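You operate a simulated robot arm through the tools that you are given. There is no shell and no other tool.

Carry out the task below with a simulated robot arm. There is one attempt and no reset: what you move stays moved.

TASK
Close the two open tins, wipe the wooden board clean and stand the pestle in its pot.
Fine: wipe with the small sponge and put it back. What is to be rubbed or washed off counts as gone when no trace of it is left.

It is judged by the outcome, as a careful person would: the job done as asked, and still so three seconds after it is handed in. It fails if anything else is knocked over, pushed out of place, dropped, spilled or broken.

THE ROBOT
A 7-joint arm with a fingered hand, fixed in place. Base frame: the origin is on the floor under the middle of its stand, x ahead of it, y to its left, z up; the work surface is at about z = 0.78. Units: m, rad, N and s.
It reaches about 1.085 m from its shoulder. Its first joint turns from -2.897 to 2.897 rad. Payload 3.7 kg.
Tool frame: the origin (TCP) lies between the finger pads and is the grasp point; the fingertips stand 0.025 m ahead of it; z points along the fingers, y is the line along which they close. The gripper opens to 0.088 m; its body begins 0.029 m behind the TCP. The gripper is a hand of 5 fingers: y runs from the thumb to the fingers, the wrist lies at [-0.013, -0.106, -0.174] in the tool frame.
Orientation is that of the tool frame in the base frame, as [roll, pitch, yaw] about the fixed x, y, z axes, in that order (R = Rz(yaw) Ry(pitch) Rx(roll)). With the fingers straight down and the wrist toward the robot, the tool's x, y and z point along [0, 1, 0], [1, 0, 0] and [0, 0, -1] of the base frame.

THE INTERFACE
- The arm moves only by the tool play_rows. Its argument "targets" is a list of rows, each a list of 2 entries, a list of its own where there are three numbers: the shift along the base's x, y, z in mm, then the turn, a rotation vector about the base's x, y, z in degrees. In form: [[[tx, ty, tz], [wx, wy, wz]], ...]. A call has 1 to 20 rows; each row shifts and turns the commanded pose from where the row before left it. Each row takes 0.2 s and may step no farther than 0.05 m and 0.15 rad from the row before; otherwise, the whole call is refused. A pose out of reach is approached as far as the arm can. The call stops where the force on the tool passes 60 N (or 10 N more than at its start, if that is more) or the arm is blocked; 0.2 s more then pass. In this call time passes only in rows, and 0.2 s behind the last. The reply holds the time, the measured pose of the TCP, the force on the tool along the base axes, the opening and the grip force, in the units named above and with some noise, with the torque about the TCP (base axes, N m) and any sound that the robot's microphone picked up.
- Cameras (640 x 400 px; columns grow to the right, rows downward): "scene" is fixed at [0.054, 0.4952, 1.3714]; the picture's right is [-0.46, -0.89, 0.00], its down [-0.53, 0.27, -0.80] and it looks along [0.71, -0.37, -0.60] (base axes); focal length 365 px, centre (320, 200). "wrist" rides on the gripper at [0.059, -0.079, -0.105] in the tool frame; the picture's right is [-0.73, 0.32, -0.61], its down [-0.62, -0.68, 0.38] and it looks along [-0.29, 0.66, 0.70] (tool axes); focal length 234 px, centre (320, 200). There is no depth. A picture from a camera that has moved, and an enlarged one, comes with that camera's place and axes in the base frame and with its lens. The place of the scene camera against the robot may be out by one fixed shift of up to 0.012 m in any direction.
- grab_frame(camera): a new picture of that camera. No time passes.
- finger_targets(index, middle, ring, little, thumb_bend, thumb_turn): sets how far each is bent, from 0 (flat) to 1 (curled in); at 0.3 the hand is open as for a grip, at 0.7 the pads meet at the TCP. One left out holds its place. A second passes; each finger stops where it meets its share of the squeeze, and holds until it gets a number again. It is the only way to open and close the hand. It gives what a move gives, with no picture; readings hold the bend of each and the force on index, middle, ring, little, thumb and palm. thumb_turn goes from beside the hand (0) to across from the fingers (1), as for a grip.
- inspect(camera, box): a new picture of the part [left, top, right, bottom] of that camera's present view, enlarged. No time passes.
- hand_in(): hands the job in; it is judged then, once.

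Nothing tells you positions but the pictures and the camera data. Unless the task says otherwise, let go and move clear before handing in.

The tools are called after "Call:" as a command line: name --argument value ..., lists and objects as JSON in quotes. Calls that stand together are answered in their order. play_rows: Moves the arm, as the interface text tells. Its arguments: {"type":"object","properties":{"targets":{"type":"array"}},"required":["targets"]} The other tools are called the same way: finger_targets (index, middle, ring, little, thumb_bend, thumb_turn) moves the fingers one by one; grab_frame (camera) takes a picture; inspect (camera, box) takes an enlarged picture of a part of a camera's view; hand_in () hands the job in.

At the start:

```text
time_s: 0.0
tcp_pos: [0.3926, 0.1887, 1.1047]
tool_rot: [3.141, -0.001, 1.571]
contact_force: [0.3, -0.4, -0.5]
wrist_torque: [0.02, 0.0, 0.0]
gripper_width: 0.0875
grasp_force: 0.1
shape: jaw
bend: [0.3, 0.3, 0.3, 0.3, 0.3, 0.98]
finger forces: [0.0, 0.0, 0.0, 0.0, 0.0, 0.1]
```

scene: 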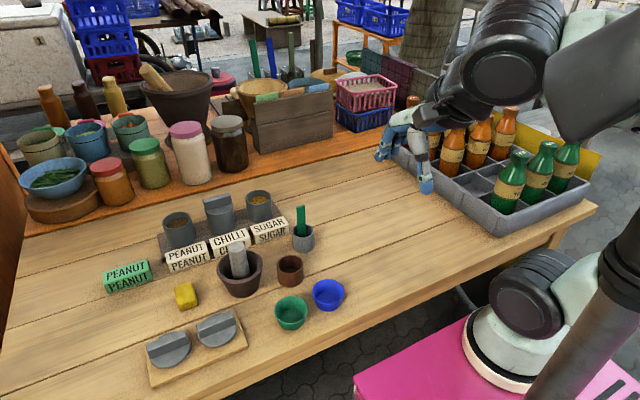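
wrist: 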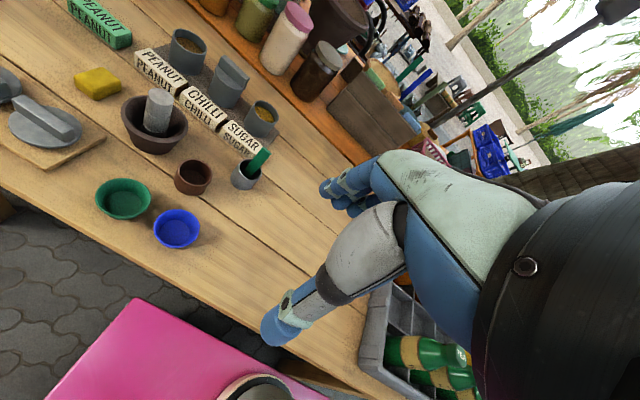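

I see a bench with three tins behind labels (two seem open), lids lying on a small wooden board, a yellow sponge, a mortar with a pestle-like thing and small bowls. I'll zoom in before moving anything.

Call:
inspect --camera "scene" --box '[80, 170, 360, 390]'

Call:
inspect --camera "scene" --box '[130, 280, 260, 390]'

Call:
inspect --camera "scene" --box '[150, 180, 340, 310]'

Call:
inspect --camera "wrist" --box '[0, 0, 320, 260]'

```text
1.82 times, centred on (220, 280) of scene
camera zoom: at [0.054, 0.4952, 1.3714], right [-0.46, -0.89, 0.0], down [-0.53, 0.27, -0.8], along [0.71, -0.37, -0.6], focal length 664 px, centre (502, 54)
```

zoom: 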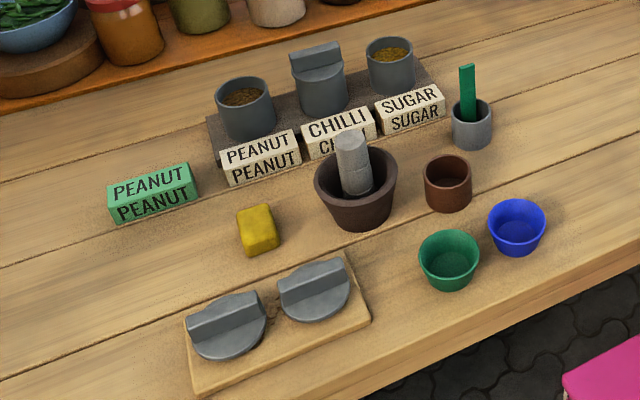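

```text
3.64 times, centred on (195, 335) of scene
camera zoom: at [0.054, 0.4952, 1.3714], right [-0.46, -0.89, 0.0], down [-0.53, 0.27, -0.8], along [0.71, -0.37, -0.6], focal length 1328 px, centre (774, -291)
```

zoom: 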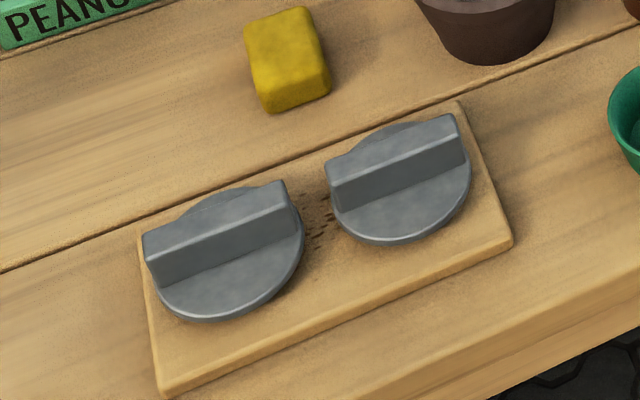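

```text
3.08 times, centred on (245, 245) of scene
camera zoom: at [0.054, 0.4952, 1.3714], right [-0.46, -0.89, 0.0], down [-0.53, 0.27, -0.8], along [0.71, -0.37, -0.6], focal length 1124 px, centre (551, 62)
```

zoom: 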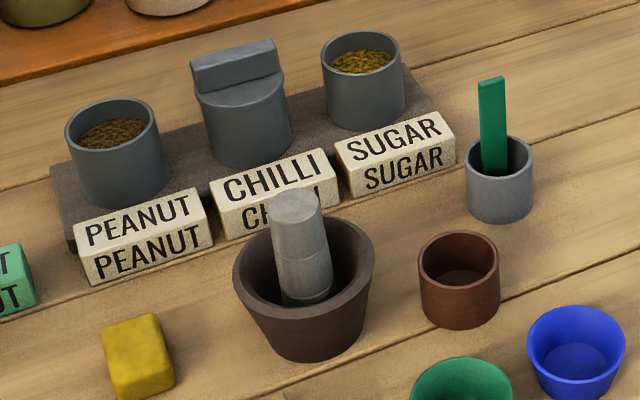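

```text
1.54 times, centred on (160, 130) of wrist
camera zoom: at [0.3148, 0.2471, 1.2102], right [0.32, -0.73, 0.61], down [-0.68, -0.62, -0.38], along [0.66, -0.29, -0.7], focal length 360 px, centre (566, 308)
```

zoom: 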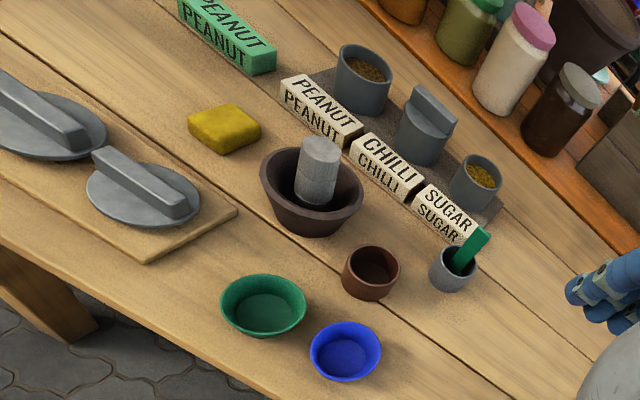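

I take the board at about x 0.43–0.515, y 0.44–0.60. Two grey lids lie on it with a dark stain between them, and the sponge is near (0.58, 0.51). The mortar with the pestle is near (0.57, 0.405), the empty brown pot near (0.54, 0.31), and the open PEANUT and SUGAR tins near (0.76, 0.49) and (0.755, 0.30). Next I move the hand over the area for a closer look with the wrist camera.

Call:
play_rows --targets '[[[0, 44, -10], [0, 0, 0]], [[0, 44, -20], [0, 0, 0]], [[0, 44, -20], [0, 0, 0]], [[0, 44, -20], [0, 0, 0]], [[0, 44, -20], [0, 0, 0]], [[0, 44, -10], [0, 0, 0]]]'

Call:
grab_frame --camera "wrist"

Call:
grab_frame --camera "scene"

```text
time_s: 1.4
tcp_pos: [0.464, 0.3451, 1.0555]
tool_rot: [-3.111, -0.123, 1.366]
contact_force: [1.4, 0.2, -0.6]
wrist_torque: [0.03, 0.09, 0.03]
gripper_width: 0.0876
grasp_force: 0.1
shape: jaw
bend: [0.3, 0.3, 0.3, 0.3, 0.3, 0.98]
finger forces: [0.0, 0.1, 0.0, 0.1, 0.0, 0.0]
stopped in row 6: the arm was blocked; the commanded pose is now the measured one
```

```text
taken
camera wrist: at [0.4003, 0.4041, 1.1702], right [0.17, -0.85, 0.51], down [-0.8, -0.42, -0.43], along [0.58, -0.33, -0.75], focal length 234 px, centre (320, 200)
```

wrist: 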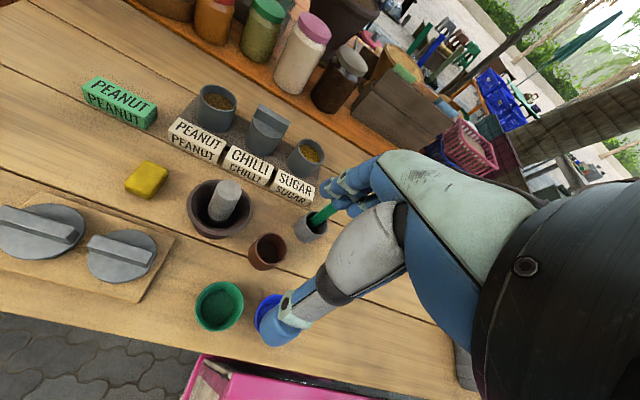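

```text
taken
```

scene: 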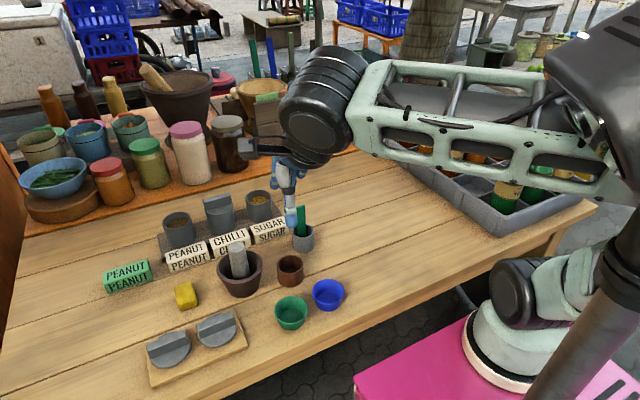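

The move was cut short at (0.464, 0.345) with the tool slightly turned, as if the arm ran into something or hit a joint limit. Before going on I'll look closely at the arm and what could be blocking it.

Call:
inspect --camera "scene" --box '[400, 0, 640, 150]'

Call:
inspect --camera "scene" --box '[400, 200, 640, 400]'

Call:
inspect --camera "scene" --box '[230, 30, 390, 270]'

```text
2.67 times, centred on (520, 75) of scene
camera zoom: at [0.054, 0.4952, 1.3714], right [-0.46, -0.89, 0.0], down [-0.53, 0.27, -0.8], along [0.71, -0.37, -0.6], focal length 974 px, centre (-213, 533)
```

zoom: 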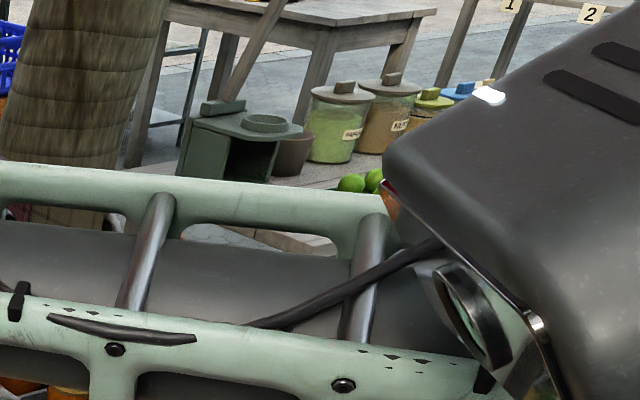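

```text
2.00 times, centred on (520, 300) of scene
camera zoom: at [0.054, 0.4952, 1.3714], right [-0.46, -0.89, 0.0], down [-0.53, 0.27, -0.8], along [0.71, -0.37, -0.6], focal length 731 px, centre (-80, 0)
```

zoom: 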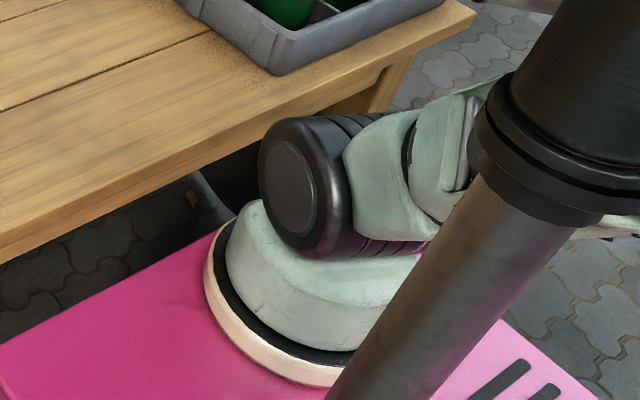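

```text
1.67 times, centred on (310, 150) of scene
camera zoom: at [0.054, 0.4952, 1.3714], right [-0.46, -0.89, 0.0], down [-0.53, 0.27, -0.8], along [0.71, -0.37, -0.6], focal length 609 px, centre (337, 283)
```

zoom: 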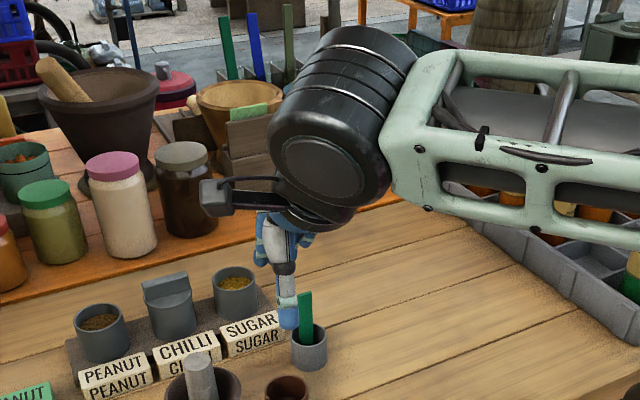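

The tool lags its command by about 0.2 rad of base rotation, and no force shows at the hand. I'll make a small, slow test move in +y and see whether the arm follows.

Call:
play_rows --targets '[[[0, 0, 0], [0, 0, 0]], [[0, 0, 0], [0, 0, 0]]]'

Call:
play_rows --targets '[[[-5, 8, 0], [0, 0, 2]], [[-5, 8, 0], [0, 0, 2]], [[0, 0, 0], [0, 0, 0]]]'

```text
time_s: 2.0
tcp_pos: [0.4618, 0.3453, 1.0543]
tool_rot: [-3.11, -0.117, 1.368]
contact_force: [0.3, -0.5, 0.5]
wrist_torque: [-0.02, 0.0, 0.0]
gripper_width: 0.0877
grasp_force: 0.1
shape: jaw
bend: [0.3, 0.3, 0.3, 0.3, 0.3, 0.98]
finger forces: [0.0, 0.0, 0.1, 0.1, 0.0, 0.0]
```

```text
time_s: 2.8
tcp_pos: [0.4523, 0.3597, 1.052]
tool_rot: [-3.105, -0.111, 1.432]
contact_force: [0.7, -1.2, 0.1]
wrist_torque: [0.0, -0.01, -0.03]
gripper_width: 0.0877
grasp_force: 0.1
shape: jaw
bend: [0.3, 0.3, 0.3, 0.3, 0.3, 0.98]
finger forces: [0.0, 0.1, 0.0, 0.0, 0.0, 0.1]
```

The arm does follow slow moves, so it was not jammed. I'll restore the straight-down orientation gradually at this position.

Call:
play_rows --targets '[[[0, 0, 0], [0, 0, 2.65]], [[0, 0, 0], [0, 0, 2.65]], [[0, 0, 0], [0, 0, 2.65]], [[0, 0, 0], [-2.1, -0.7, 0]], [[0, 0, 0], [-2.1, -0.7, 0]], [[0, 0, 0], [-2.1, -0.7, 0]], [[0, 0, 0], [0, 0, 0]]]'

```text
time_s: 4.4
tcp_pos: [0.4504, 0.3605, 1.0536]
tool_rot: [3.14, -0.003, 1.581]
contact_force: [0.1, -0.4, 0.2]
wrist_torque: [0.01, -0.02, 0.03]
gripper_width: 0.0879
grasp_force: 0.0
shape: jaw
bend: [0.3, 0.3, 0.3, 0.3, 0.3, 0.98]
finger forces: [0.0, 0.0, 0.0, 0.0, 0.1, 0.1]
```

Orientation is restored. Now I continue slowly toward the board to look at the lids from nearer.

Call:
play_rows --targets '[[[-4, 15, -5], [0, 0, 0]], [[-4, 15, -5], [0, 0, 0]], [[-4, 15, -5], [0, 0, 0]], [[-4, 15, -5], [0, 0, 0]], [[-4, 15, -5], [0, 0, 0]], [[0, 0, 0], [0, 0, 0]]]'

Call:
grab_frame --camera "wrist"

Call:
grab_frame --camera "scene"

```text
time_s: 6.0
tcp_pos: [0.4598, 0.4188, 1.0512]
tool_rot: [-3.058, -0.084, 1.562]
contact_force: [-0.3, -0.4, 0.5]
wrist_torque: [-0.04, 0.01, -0.02]
gripper_width: 0.0877
grasp_force: 0.0
shape: jaw
bend: [0.3, 0.3, 0.3, 0.3, 0.3, 0.98]
finger forces: [0.0, 0.1, 0.0, 0.1, 0.0, 0.1]
stopped in row 6: the arm was blocked; the commanded pose is now the measured one
```

```text
taken
camera wrist: at [0.3928, 0.469, 1.1679], right [0.37, -0.77, 0.52], down [-0.72, -0.59, -0.38], along [0.59, -0.23, -0.77], focal length 234 px, centre (320, 200)
```

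wrist: 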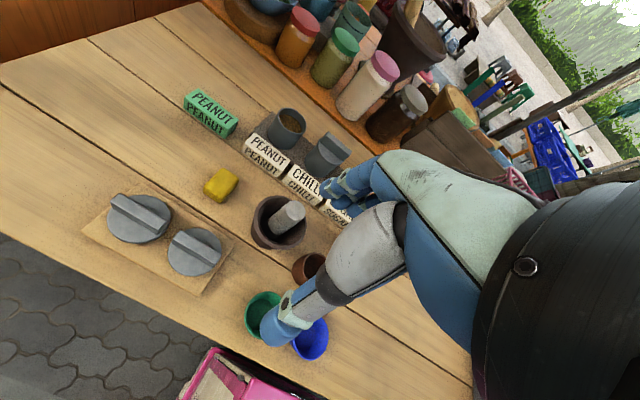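

```text
taken
```

scene: 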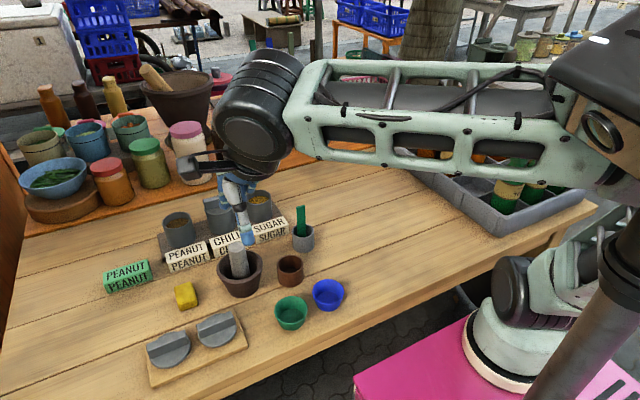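

The arm stops again near here, and the scene view shows our arm's upper link passing close to a dark vertical pole at the right edge. I'll look at that region to see whether the pole is the obstacle.

Call:
inspect --camera "scene" --box '[480, 60, 640, 260]'

Call:
inspect --camera "scene" --box '[440, 220, 640, 400]'

Call:
inspect --camera "wrist" --box '[60, 60, 360, 380]'

```text
2.00 times, centred on (560, 160) of scene
camera zoom: at [0.054, 0.4952, 1.3714], right [-0.46, -0.89, 0.0], down [-0.53, 0.27, -0.8], along [0.71, -0.37, -0.6], focal length 731 px, centre (-160, 280)
```

zoom: 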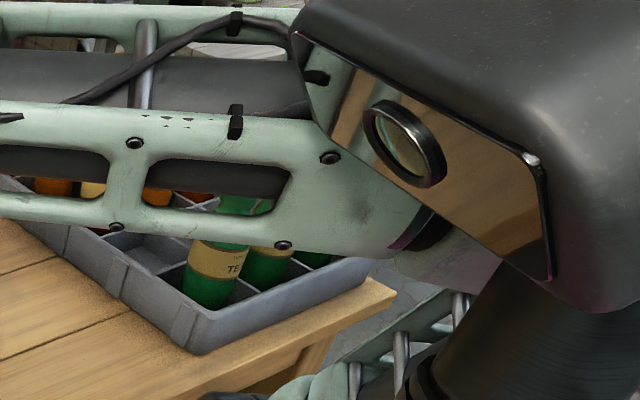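

```text
2.22 times, centred on (540, 310) of scene
camera zoom: at [0.054, 0.4952, 1.3714], right [-0.46, -0.89, 0.0], down [-0.53, 0.27, -0.8], along [0.71, -0.37, -0.6], focal length 812 px, centre (-169, -44)
```

zoom: 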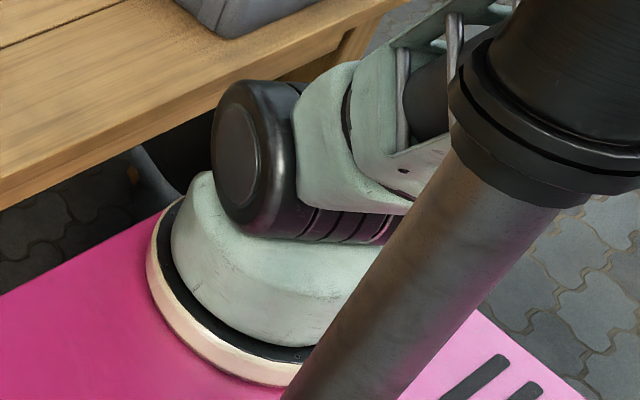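

```text
1.25 times, centred on (210, 220) of wrist
camera zoom: at [0.3928, 0.469, 1.1679], right [0.37, -0.77, 0.52], down [-0.72, -0.59, -0.38], along [0.59, -0.23, -0.77], focal length 293 px, centre (458, 175)
```

zoom: 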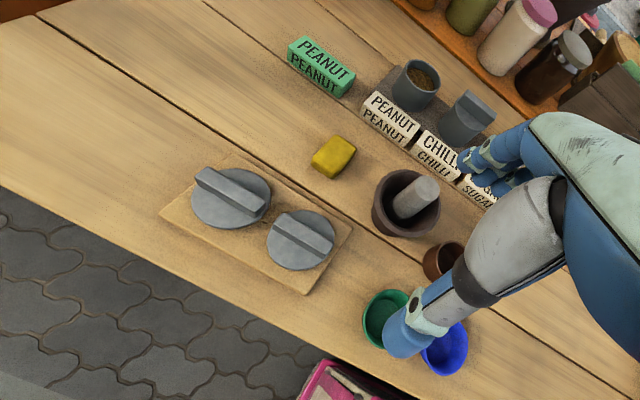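

It looks like our arm stands on the pink box and its elbow comes close to a camera mast when the hand faces straight ahead at this y. Turning the hand so the wrist trails back toward the robot base should free it, so I'll yaw +30° and level the tool.

Call:
play_rows --targets '[[[2, -3, 0], [0, 0, 5]], [[0, 0, 0], [0, 0, 5]], [[0, 0, 0], [0, 0, 5]], [[0, 0, 0], [0, 0, 5]], [[0, 0, 0], [0, 0, 5]], [[0, 0, 0], [0, 0, 5]], [[0, 0, 0], [-0.9, -3.3, 0]], [[0, 0, 0], [-0.9, -3.3, 0]], [[0, 0, 0], [0, 0, 0]]]'

```text
time_s: 8.0
tcp_pos: [0.4619, 0.4168, 1.0512]
tool_rot: [3.137, 0.003, 2.09]
contact_force: [-0.4, 0.2, 0.4]
wrist_torque: [0.02, -0.04, 0.0]
gripper_width: 0.0881
grasp_force: 0.0
shape: jaw
bend: [0.3, 0.3, 0.3, 0.3, 0.3, 0.98]
finger forces: [0.1, 0.0, 0.1, 0.0, 0.0, 0.0]
```

The +30° yaw is reached cleanly. Now I'll move toward the board with this yaw.

Call:
play_rows --targets '[[[-2, 12, -8], [0, 0, 0]], [[-2, 12, -8], [0, 0, 0]], [[-2, 12, -8], [0, 0, 0]], [[-2, 12, -8], [0, 0, 0]], [[-2, 12, -8], [0, 0, 0]], [[0, 0, 0], [0, 0, 0]]]'

Call:
grab_frame --camera "wrist"

Call:
grab_frame --camera "scene"

```text
time_s: 9.4
tcp_pos: [0.4653, 0.4701, 1.0194]
tool_rot: [-3.138, -0.021, 2.073]
contact_force: [-0.5, -0.3, -0.4]
wrist_torque: [-0.01, -0.01, -0.01]
gripper_width: 0.0879
grasp_force: 0.0
shape: jaw
bend: [0.3, 0.3, 0.3, 0.3, 0.3, 0.98]
finger forces: [0.0, 0.0, 0.0, 0.0, 0.1, 0.0]
```

```text
taken
camera wrist: at [0.3698, 0.4813, 1.1255], right [0.64, -0.49, 0.59], down [-0.3, -0.87, -0.4], along [0.71, 0.07, -0.7], focal length 234 px, centre (320, 200)
```

wrist: 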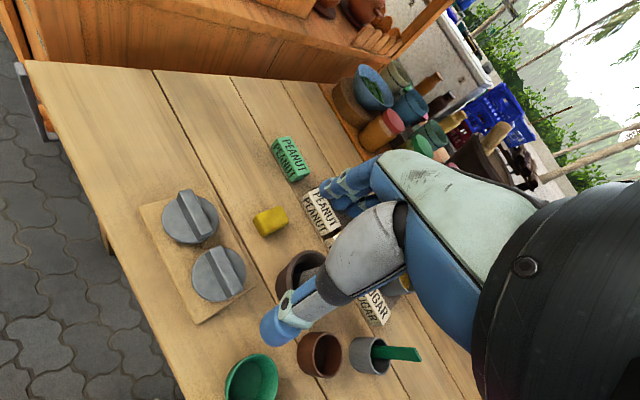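

```text
taken
```

scene: 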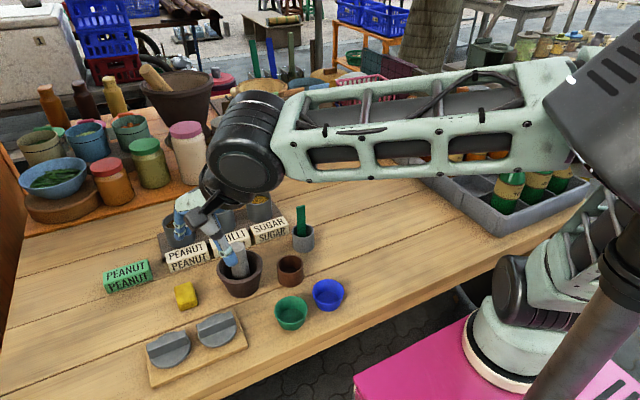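

The arm follows with only about a 1 cm shortfall, and both lids are now clearly visible to the wrist camera. I'll zoom in to locate them and their handle bars.

Call:
inspect --camera "wrist" --box '[130, 160, 290, 330]'

Call:
inspect --camera "wrist" --box '[240, 130, 480, 380]'

```text
2.35 times, centred on (210, 245) of wrist
camera zoom: at [0.3698, 0.4813, 1.1255], right [0.64, -0.49, 0.59], down [-0.3, -0.87, -0.4], along [0.71, 0.07, -0.7], focal length 551 px, centre (579, 94)
```

zoom: 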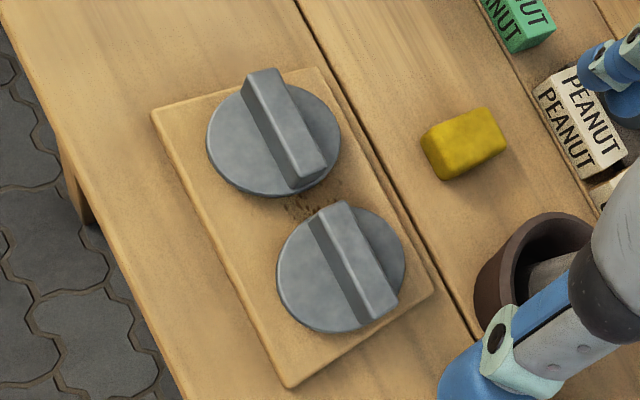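

```text
1.60 times, centred on (360, 255) of wrist
camera zoom: at [0.3698, 0.4813, 1.1255], right [0.64, -0.49, 0.59], down [-0.3, -0.87, -0.4], along [0.71, 0.07, -0.7], focal length 375 px, centre (256, 112)
```

zoom: 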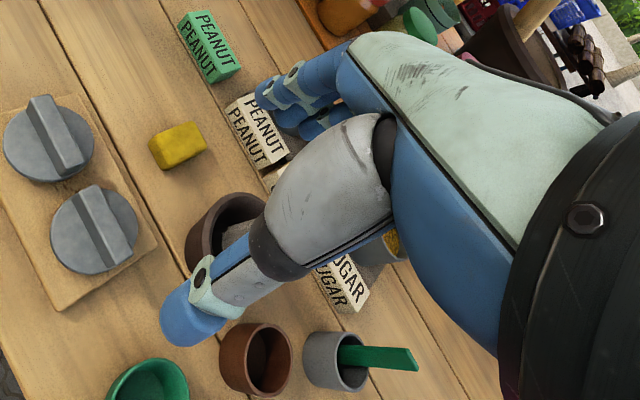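

I place the left lid's centre at (0.473, 0.564) and the right lid's at (0.472, 0.483). Each has a chunky handle bar along y, about 6 cm long and 1.6 cm wide. I'll move over the left lid and descend partway to check reach.

Call:
play_rows --targets '[[[1, 12, -11], [0, 0, 0]], [[1, 12, -11], [0, 0, 0]], [[1, 12, -11], [0, 0, 0]], [[1, 12, -11], [0, 0, 0]], [[1, 12, -11], [0, 0, 0]], [[1, 12, -11], [0, 0, 0]], [[1, 12, -11], [0, 0, 0]], [[1, 11, -11], [0, 0, 0]], [[0, 0, 0], [0, 0, 0]]]'

Call:
grab_frame --camera "wrist"

Call:
grab_frame --camera "scene"

```text
time_s: 10.9
tcp_pos: [0.4346, 0.55, 0.9898]
tool_rot: [-3.11, -0.15, 2.15]
contact_force: [0.2, 0.3, -0.1]
wrist_torque: [-0.02, 0.01, 0.02]
gripper_width: 0.088
grasp_force: 0.1
shape: jaw
bend: [0.3, 0.3, 0.3, 0.3, 0.3, 0.98]
finger forces: [0.1, 0.0, 0.1, 0.0, 0.0, 0.1]
stopped in row 7: the arm was blocked; the commanded pose is now the measured one
```

```text
taken
camera wrist: at [0.35, 0.5427, 1.1048], right [0.73, -0.49, 0.48], down [-0.27, -0.85, -0.45], along [0.63, 0.2, -0.75], focal length 234 px, centre (320, 200)
```

wrist: 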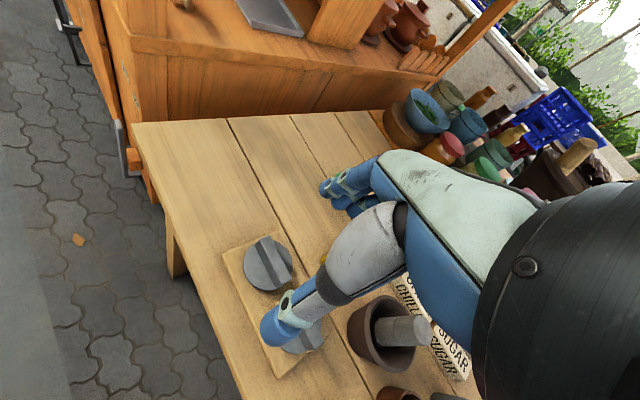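

```text
taken
```

scene: 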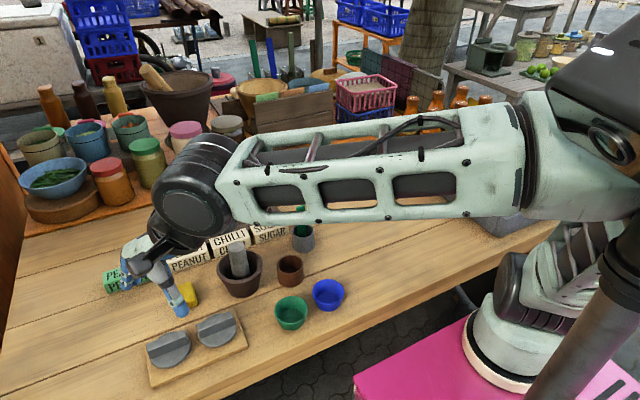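

The elbow seems to press toward the mast again, so I'll turn the hand further until the wrist points straight back at the base (closing direction along y). The bar is about 6 cm long and fits the 8.8 cm opening, so I can grip it by its two ends. I'll do the yaw first and then level the tool.

Call:
play_rows --targets '[[[3, -3, 3], [0, 0, 6]], [[3, -3, 3], [0, 0, 6]], [[0, 0, 0], [0, 0, 6]], [[0, 0, 0], [0, 0, 6]], [[0, 0, 0], [0, 0, 6]], [[0, 0, 0], [0, 0, 6]], [[0, 0, 0], [0, 0, 6]], [[0, 0, 0], [0, 0, 6]], [[0, 0, 0], [0, 0, 6]], [[0, 0, 0], [0, 0, 2.8]], [[0, 0, 0], [0.6, -2.9, 0]], [[0, 0, 0], [0.6, -2.9, 0]], [[0, 0, 0], [0.6, -2.8, 0]], [[0, 0, 0], [0, 0, 0]]]'

Call:
grab_frame --camera "scene"

Call:
grab_frame --camera "wrist"

```text
time_s: 13.9
tcp_pos: [0.4425, 0.5427, 0.9982]
tool_rot: [3.128, -0.001, 3.142]
contact_force: [0.1, 0.1, -0.8]
wrist_torque: [-0.03, 0.0, -0.01]
gripper_width: 0.0879
grasp_force: 0.0
shape: jaw
bend: [0.3, 0.3, 0.3, 0.3, 0.3, 0.98]
finger forces: [0.0, 0.1, 0.0, 0.1, 0.1, 0.0]
```

```text
taken
```

scene: 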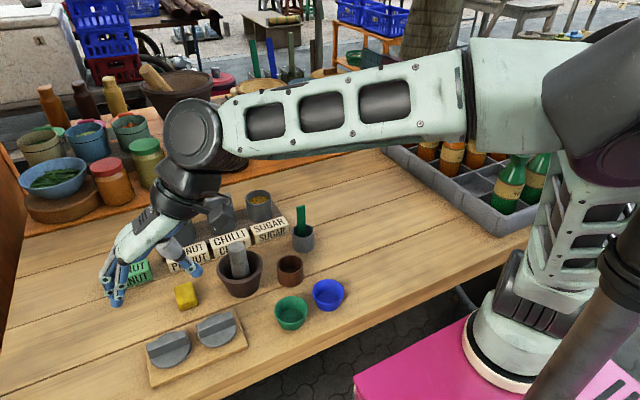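

```text
taken
camera wrist: at [0.3846, 0.4623, 1.1034], right [0.73, 0.31, 0.61], down [0.62, -0.68, -0.39], along [0.29, 0.67, -0.69], focal length 234 px, centre (320, 200)
```

wrist: 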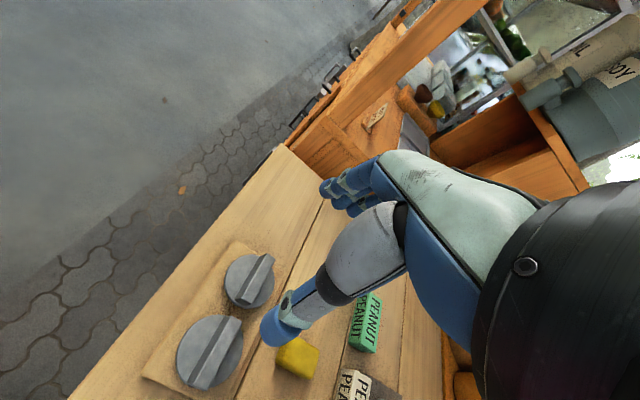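

With the wrist trailing toward the base, the arm reaches (0.44, 0.54) level and without error. I'll zoom on the fingers and the lids from here to judge clearances.

Call:
inspect --camera "wrist" --box '[140, 220, 340, 400]'

Call:
inspect --camera "wrist" --box '[240, 140, 420, 360]'

Call:
inspect --camera "scene" --box '[90, 170, 250, 380]'

```text
2.22 times, centred on (240, 310) of wrist
camera zoom: at [0.3846, 0.4623, 1.1034], right [0.73, 0.31, 0.61], down [0.62, -0.68, -0.39], along [0.29, 0.67, -0.69], focal length 520 px, centre (498, -44)
```

zoom: 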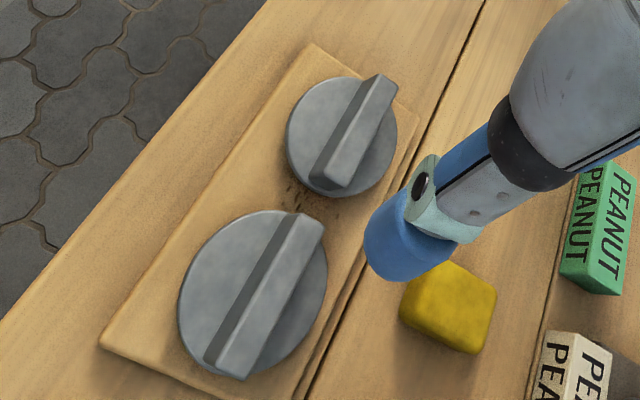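

```text
1.82 times, centred on (330, 250) of wrist
camera zoom: at [0.3846, 0.4623, 1.1034], right [0.73, 0.31, 0.61], down [0.62, -0.68, -0.39], along [0.29, 0.67, -0.69], focal length 426 px, centre (302, 109)
```

zoom: 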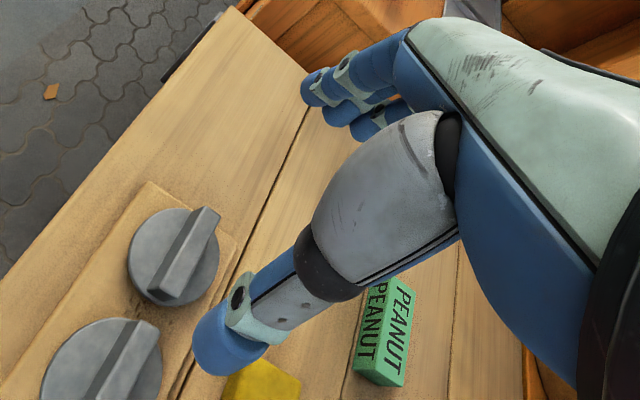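

```text
1.90 times, centred on (170, 275) of scene
camera zoom: at [0.054, 0.4952, 1.3714], right [-0.46, -0.89, 0.0], down [-0.53, 0.27, -0.8], along [0.71, -0.37, -0.6], focal length 696 px, centre (606, 57)
```

zoom: 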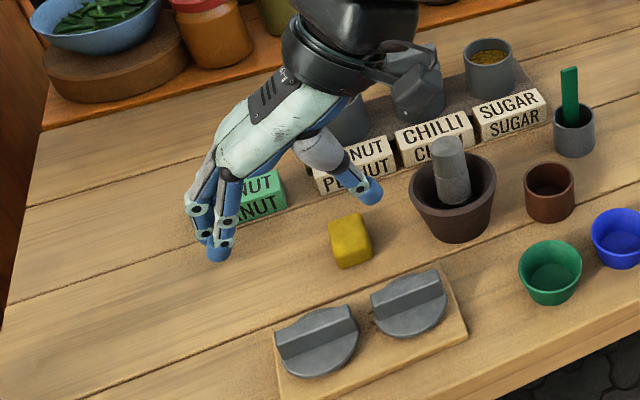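

Lid bars run from about y 0.456 to 0.516 (right lid) and 0.537 to 0.598 (left lid), both near x 0.473. I'll take the right lid first, where the thumb side is free. First I set the index and middle slightly more bent for the narrow gap, then move above it.

Call:
finger_targets --index 0.38 --middle 0.38

Call:
play_rows --targets '[[[6, -12, -12], [0.4, 0, 0]], [[6, -12, -12], [0.4, 0, 0]], [[6, -12, -12], [0, 0, 0]], [[6, -12, -12], [0, 0, 0]], [[4, -12, -12], [0, 0, 0]], [[0, 0, -8], [0, 0, 0]], [[0, 0, 0], [0, 0, 0]]]'

Call:
grab_frame --camera "wrist"

Call:
inspect --camera "scene" --box '[110, 200, 270, 390]'

```text
time_s: 14.9
tcp_pos: [0.4396, 0.5456, 0.9987]
tool_rot: [3.128, 0.002, -3.137]
contact_force: [0.1, 0.5, -0.3]
wrist_torque: [0.04, -0.01, 0.0]
gripper_width: 0.0765
grasp_force: 0.1
shape: fingers
bend: [0.38, 0.38, 0.3, 0.3, 0.3, 0.98]
finger forces: [0.1, 0.0, 0.0, 0.0, 0.0, 0.0]
```

```text
time_s: 16.6
tcp_pos: [0.4657, 0.4868, 0.9232]
tool_rot: [3.126, 0.006, -3.137]
contact_force: [0.8, -0.4, 0.2]
wrist_torque: [-0.02, -0.02, -0.03]
gripper_width: 0.0763
grasp_force: 0.1
shape: fingers
bend: [0.38, 0.38, 0.3, 0.3, 0.3, 0.98]
finger forces: [0.0, 0.1, 0.0, 0.0, 0.0, 0.1]
```

```text
taken
camera wrist: at [0.408, 0.4049, 1.0276], right [0.72, 0.32, 0.62], down [0.63, -0.67, -0.39], along [0.29, 0.67, -0.68], focal length 234 px, centre (320, 200)
```

wrist: 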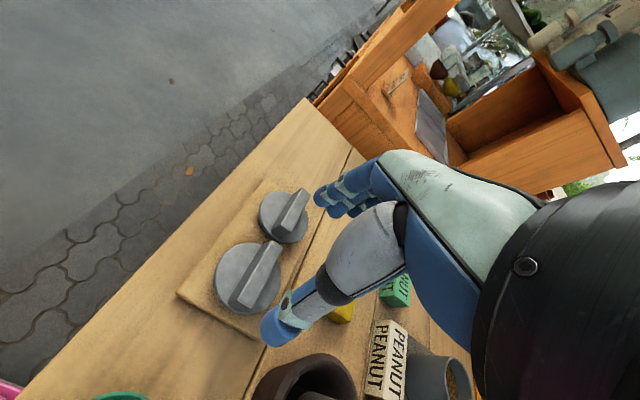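

```text
2.11 times, centred on (190, 295) of scene
camera zoom: at [0.054, 0.4952, 1.3714], right [-0.46, -0.89, 0.0], down [-0.53, 0.27, -0.8], along [0.71, -0.37, -0.6], focal length 769 px, centre (594, 0)
```

zoom: 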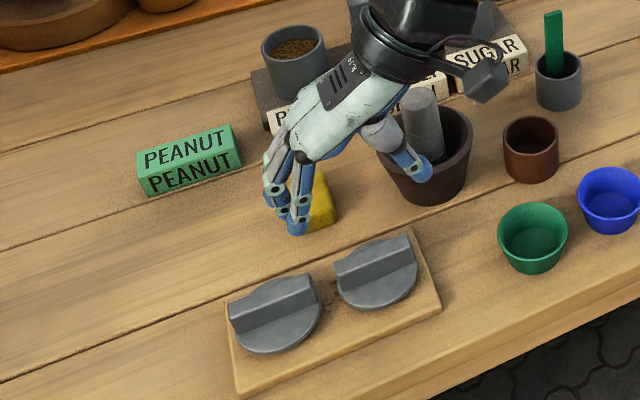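

The hand is about 10 cm above the right lid. I'll zoom in to refine the lid position relative to the fingers.

Call:
inspect --camera "wrist" --box '[200, 160, 360, 350]'

```text
2.11 times, centred on (280, 255) of wrist
camera zoom: at [0.408, 0.4049, 1.0276], right [0.72, 0.32, 0.62], down [0.63, -0.67, -0.39], along [0.29, 0.67, -0.68], focal length 493 px, centre (404, 84)
```

zoom: 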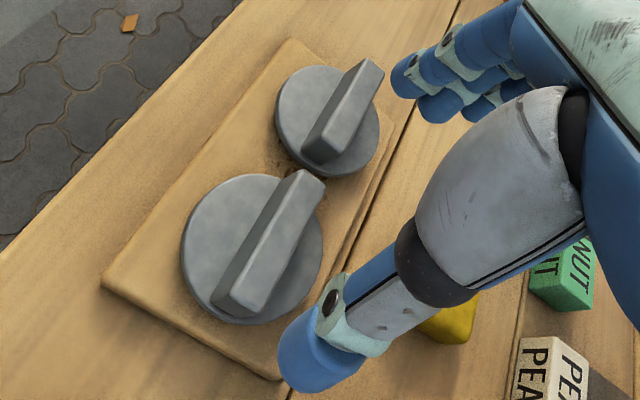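

Call:
inspect --camera "wrist" --box '[235, 180, 315, 300]'

Call:
inspect --camera "wrist" --box '[205, 225, 300, 325]'

```text
3.33 times, centred on (275, 240) of wrist
camera zoom: at [0.408, 0.4049, 1.0276], right [0.72, 0.32, 0.62], down [0.63, -0.67, -0.39], along [0.29, 0.67, -0.68], focal length 781 px, centre (470, 67)
```

zoom: 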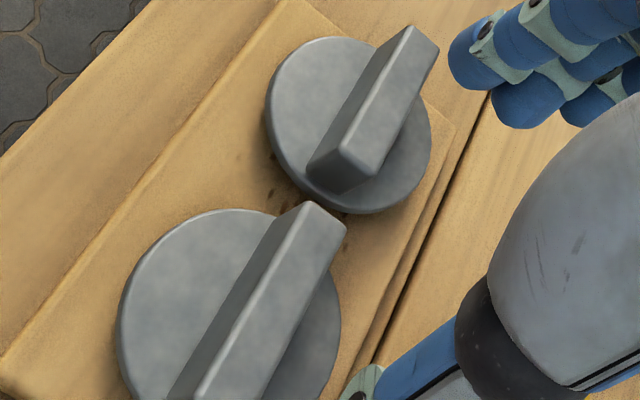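

```text
4.00 times, centred on (252, 275) of wrist
camera zoom: at [0.408, 0.4049, 1.0276], right [0.72, 0.32, 0.62], down [0.63, -0.67, -0.39], along [0.29, 0.67, -0.68], focal length 937 px, centre (590, -100)
```

zoom: 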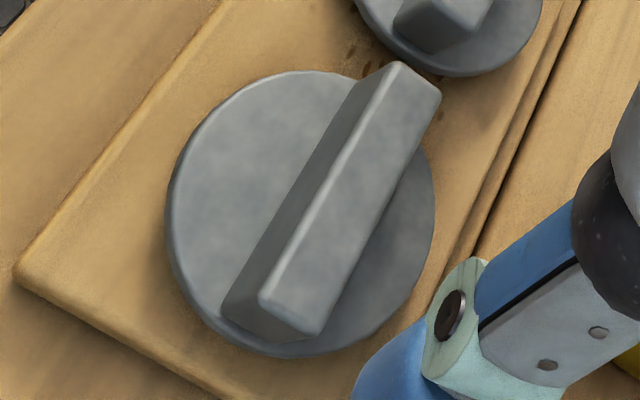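

I now see the right lid well: a bar about 1.5 cm wide and 2.3 cm tall, with stain specks between the lids. I'll centre over it and come down to just above the bar.

Call:
play_rows --targets '[[[3, 3, -12], [-0.9, 0, 0]], [[0, 0, -12], [0, 0, 0]], [[0, 0, -12], [0, 0, 0]], [[0, 0, -12], [0, 0, 0]], [[0, 0, -12], [0, 0, 0]], [[0, 0, -10], [0, 0, 0]], [[0, 0, 0], [0, 0, 0]]]'

Call:
grab_frame --camera "wrist"

Call:
inspect --camera "scene" --box '[110, 220, 270, 390]'

```text
time_s: 18.4
tcp_pos: [0.5312, 0.4621, 0.8664]
tool_rot: [3.115, -0.001, 3.03]
contact_force: [0.1, 0.9, 0.1]
wrist_torque: [0.0, -0.02, -0.02]
gripper_width: 0.0769
grasp_force: 0.0
shape: fingers
bend: [0.38, 0.38, 0.3, 0.3, 0.3, 0.98]
finger forces: [0.0, 0.1, 0.0, 0.0, 0.0, 0.0]
stopped in row 7: the arm was blocked; the commanded pose is now the measured one
```

```text
taken
camera wrist: at [0.4663, 0.3864, 0.9702], right [0.76, 0.22, 0.61], down [0.54, -0.74, -0.4], along [0.36, 0.64, -0.68], focal length 234 px, centre (320, 200)
```

wrist: 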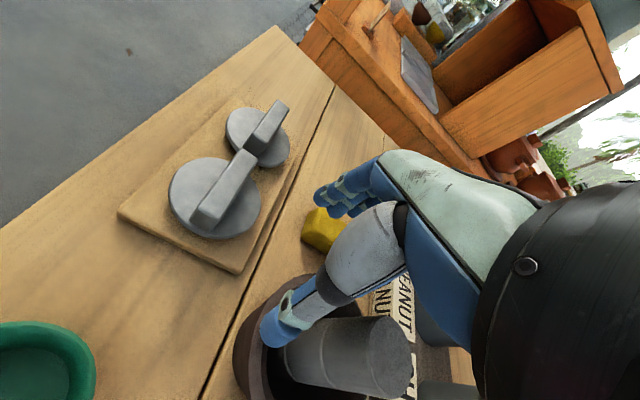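

```text
2.35 times, centred on (190, 305) of scene
camera zoom: at [0.054, 0.4952, 1.3714], right [-0.46, -0.89, 0.0], down [-0.53, 0.27, -0.8], along [0.71, -0.37, -0.6], focal length 860 px, centre (626, -47)
```

zoom: 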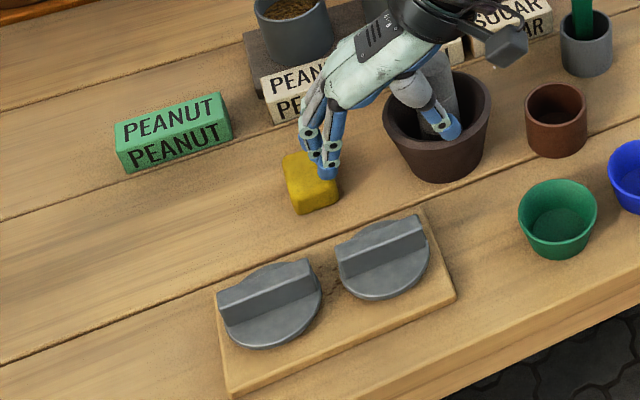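

The hand was carried 6 cm toward +x while the tool felt no force, so some arm link behind it is pressing against something. I'll look at the whole scene, and I must get the thumb away from the mortar first.

Call:
grab_frame --camera "scene"

Call:
inspect --camera "scene" --box '[440, 0, 640, 180]'

Call:
inspect --camera "scene" --box '[440, 160, 640, 400]'

Call:
inspect --camera "scene" --box '[200, 180, 320, 310]'

```text
taken
```

scene: 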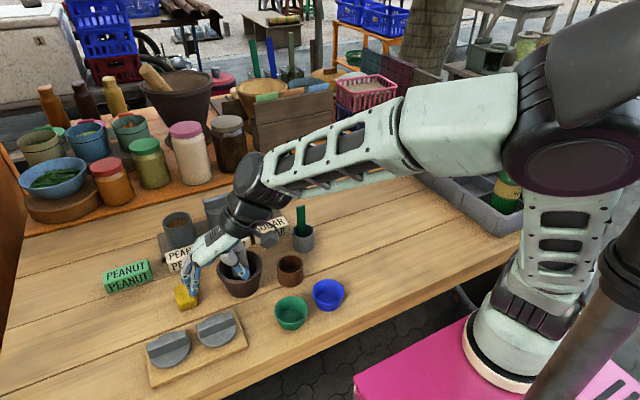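

```text
2.22 times, centred on (540, 90) of scene
camera zoom: at [0.054, 0.4952, 1.3714], right [-0.46, -0.89, 0.0], down [-0.53, 0.27, -0.8], along [0.71, -0.37, -0.6], focal length 812 px, centre (-169, 444)
```

zoom: 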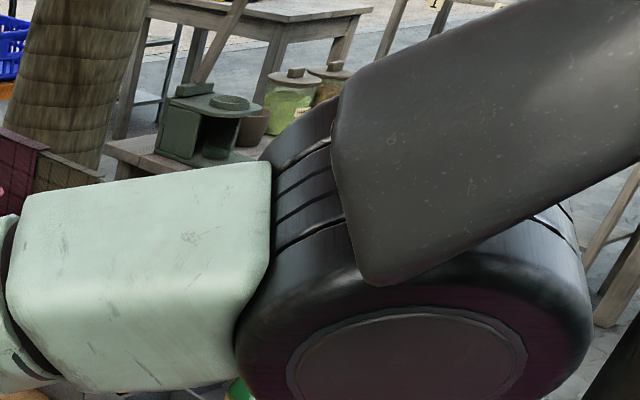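

```text
1.67 times, centred on (540, 280) of scene
camera zoom: at [0.054, 0.4952, 1.3714], right [-0.46, -0.89, 0.0], down [-0.53, 0.27, -0.8], along [0.71, -0.37, -0.6], focal length 609 px, centre (-47, 67)
```

zoom: 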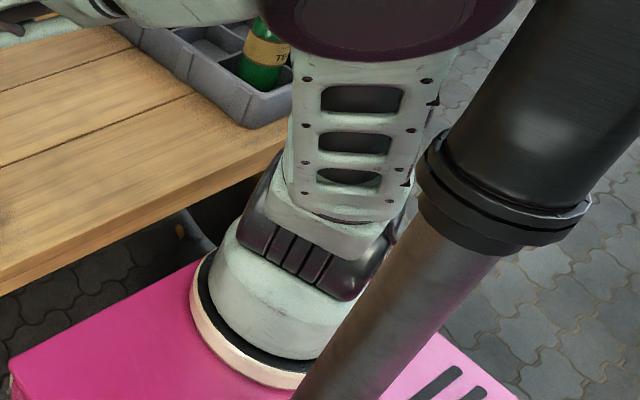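

```text
3.08 times, centred on (260, 245) of scene
camera zoom: at [0.054, 0.4952, 1.3714], right [-0.46, -0.89, 0.0], down [-0.53, 0.27, -0.8], along [0.71, -0.37, -0.6], focal length 1124 px, centre (505, 62)
```

zoom: 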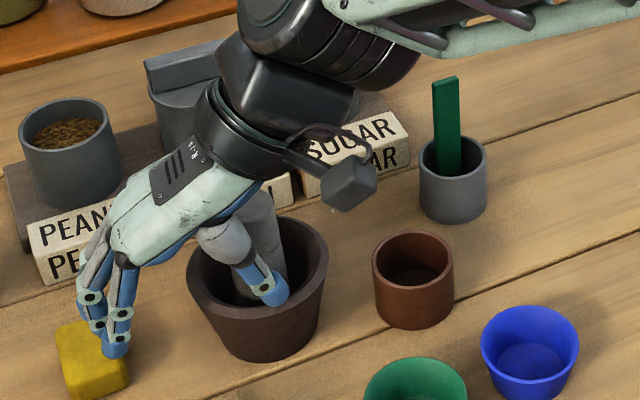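

The picture makes it clear: the arm stands on the pink box and its elbow is swung against the camera mast, which limits rotation. I'll lift straight up first so the thumb is clear of the mortar.

Call:
play_rows --targets '[[[0, 0, 10], [0, 0, 0]], [[0, 0, 12], [0, 0, 0]], [[0, 0, 12], [0, 0, 0]], [[0, 0, 12], [0, 0, 0]], [[0, 0, 12], [0, 0, 0]], [[0, 0, 12], [0, 0, 0]], [[0, 0, 12], [0, 0, 0]], [[0, 0, 0], [0, 0, 0]]]'

Call:
grab_frame --camera "scene"

```text
time_s: 20.1
tcp_pos: [0.5281, 0.4637, 0.9454]
tool_rot: [3.12, 0.0, 3.037]
contact_force: [-0.5, -0.3, -0.8]
wrist_torque: [0.02, 0.0, 0.04]
gripper_width: 0.0769
grasp_force: 0.0
shape: fingers
bend: [0.38, 0.38, 0.3, 0.3, 0.3, 0.98]
finger forces: [0.0, 0.0, 0.1, 0.0, 0.0, 0.0]
```

```text
taken
```

scene: 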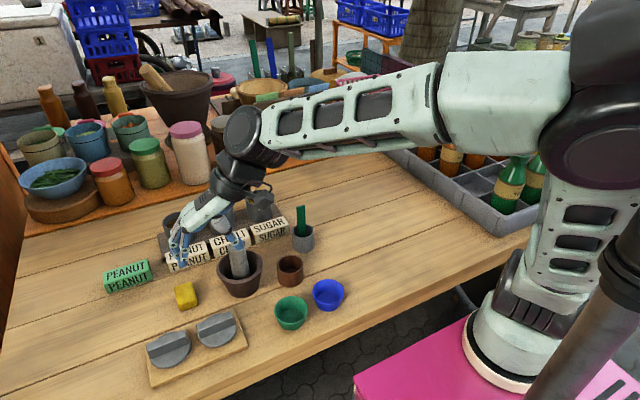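

Call:
inspect --camera "scene" --box '[440, 0, 640, 130]'

Call:
inspect --camera "scene" --box '[500, 130, 640, 400]'

Call:
grab_frame --camera "wrist"

```text
3.08 times, centred on (540, 65) of scene
camera zoom: at [0.054, 0.4952, 1.3714], right [-0.46, -0.89, 0.0], down [-0.53, 0.27, -0.8], along [0.71, -0.37, -0.6], focal length 1124 px, centre (-357, 615)
```

zoom: 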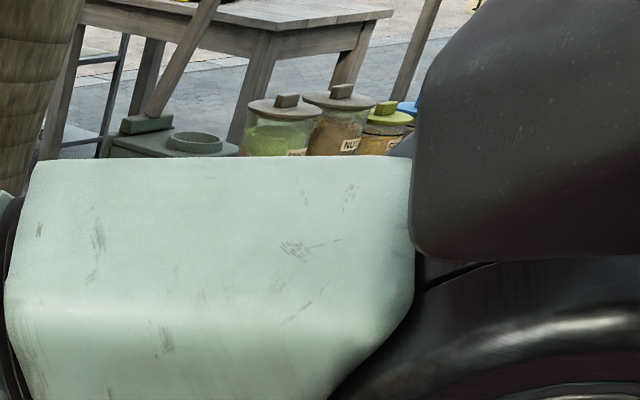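

```text
1.48 times, centred on (570, 265) of scene
camera zoom: at [0.054, 0.4952, 1.3714], right [-0.46, -0.89, 0.0], down [-0.53, 0.27, -0.8], along [0.71, -0.37, -0.6], focal length 541 px, centre (-50, 104)
```

zoom: 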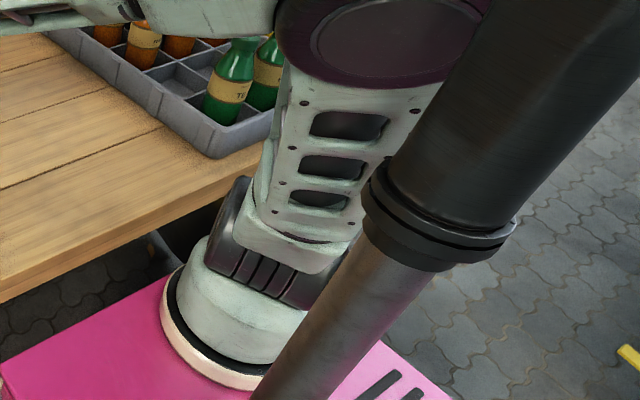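

```text
taken
camera wrist: at [0.4631, 0.3884, 1.05], right [0.75, 0.23, 0.61], down [0.55, -0.73, -0.4], along [0.36, 0.64, -0.68], focal length 234 px, centre (320, 200)
```

wrist: 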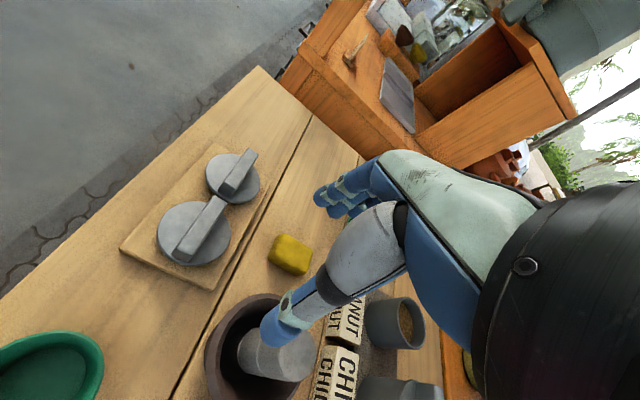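

The mast stands close to the elbow. I'll test whether turning the hand further (yaw about 110°) swings the elbow away from it, staying up here where it is safe.

Call:
play_rows --targets '[[[0, 0, 0], [0, 0, 5]], [[0, 0, 0], [0, 0, 5]], [[0, 0, 0], [0, 0, 5]], [[0, 0, 0], [0, 0, 5]], [[0, 0, 0], [0, 0, 5]], [[0, 0, 0], [0, 0, 0]]]'

Call:
grab_frame --camera "scene"

```text
time_s: 21.6
tcp_pos: [0.5238, 0.4648, 0.9452]
tool_rot: [3.121, 0.0, -2.801]
contact_force: [-0.3, 0.2, 0.3]
wrist_torque: [0.01, 0.02, -0.01]
gripper_width: 0.0765
grasp_force: 0.0
shape: fingers
bend: [0.38, 0.38, 0.3, 0.3, 0.3, 0.98]
finger forces: [0.0, 0.1, 0.0, 0.1, 0.0, 0.0]
```

```text
taken
```

scene: 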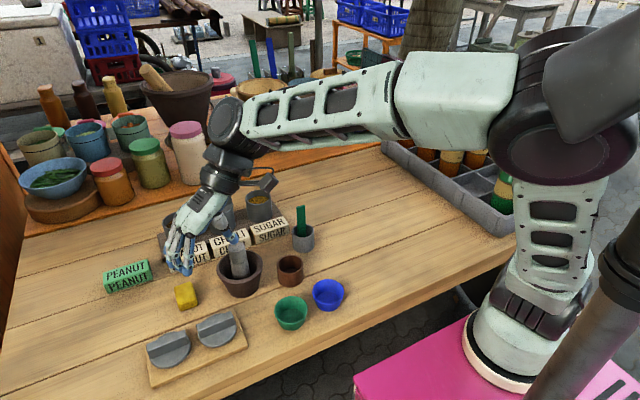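

Turning the hand moves the elbow clearly away from the mast. A yaw near 150–180° would also let me pinch the bars across their narrow width, so I'll continue turning here and watch.

Call:
play_rows --targets '[[[0, 2, 2], [0, 0, 5]], [[0, 2, 2], [0, 0, 5]], [[0, 2, 2], [0, 0, 5]], [[0, 2, 2], [0, 0, 5]], [[0, 2, 2], [0, 0, 5]], [[0, 2, 2], [0, 0, 5]], [[0, 2, 2], [0, 0, 5]], [[0, 2, 2], [0, 0, 5]], [[0, 0, 0], [0, 0, 0]]]'

Call:
grab_frame --camera "scene"

Call:
grab_frame --camera "wrist"

```text
time_s: 23.6
tcp_pos: [0.5241, 0.4821, 0.9619]
tool_rot: [3.121, 0.0, -2.106]
contact_force: [-0.7, -0.4, 0.2]
wrist_torque: [-0.01, -0.02, 0.0]
gripper_width: 0.0768
grasp_force: 0.0
shape: fingers
bend: [0.38, 0.38, 0.3, 0.3, 0.3, 0.98]
finger forces: [0.0, 0.1, 0.1, 0.0, 0.0, 0.0]
```

```text
taken
```

scene: 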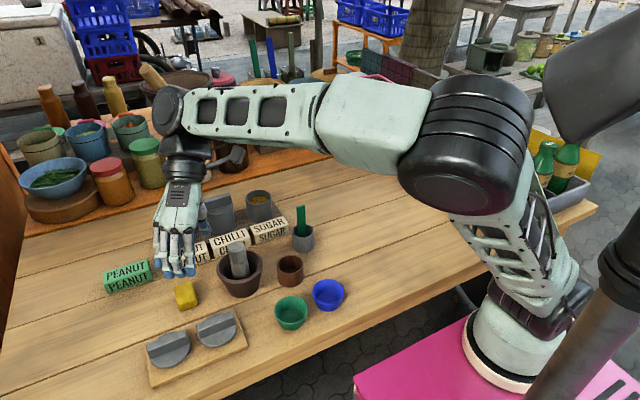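

```text
taken
camera wrist: at [0.5663, 0.3894, 1.065], right [0.1, 0.78, 0.61], down [0.9, 0.19, -0.4], along [-0.43, 0.59, -0.68], focal length 234 px, centre (320, 200)
```

wrist: 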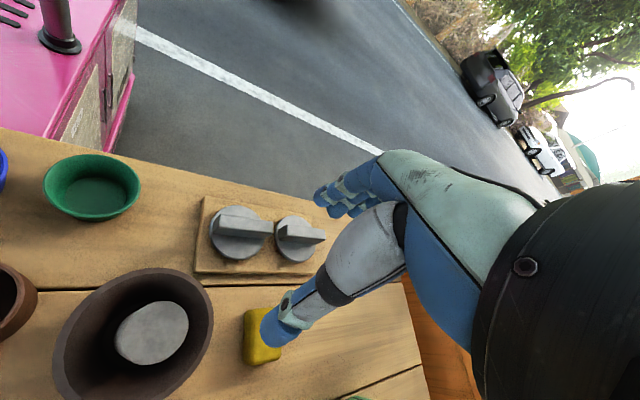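

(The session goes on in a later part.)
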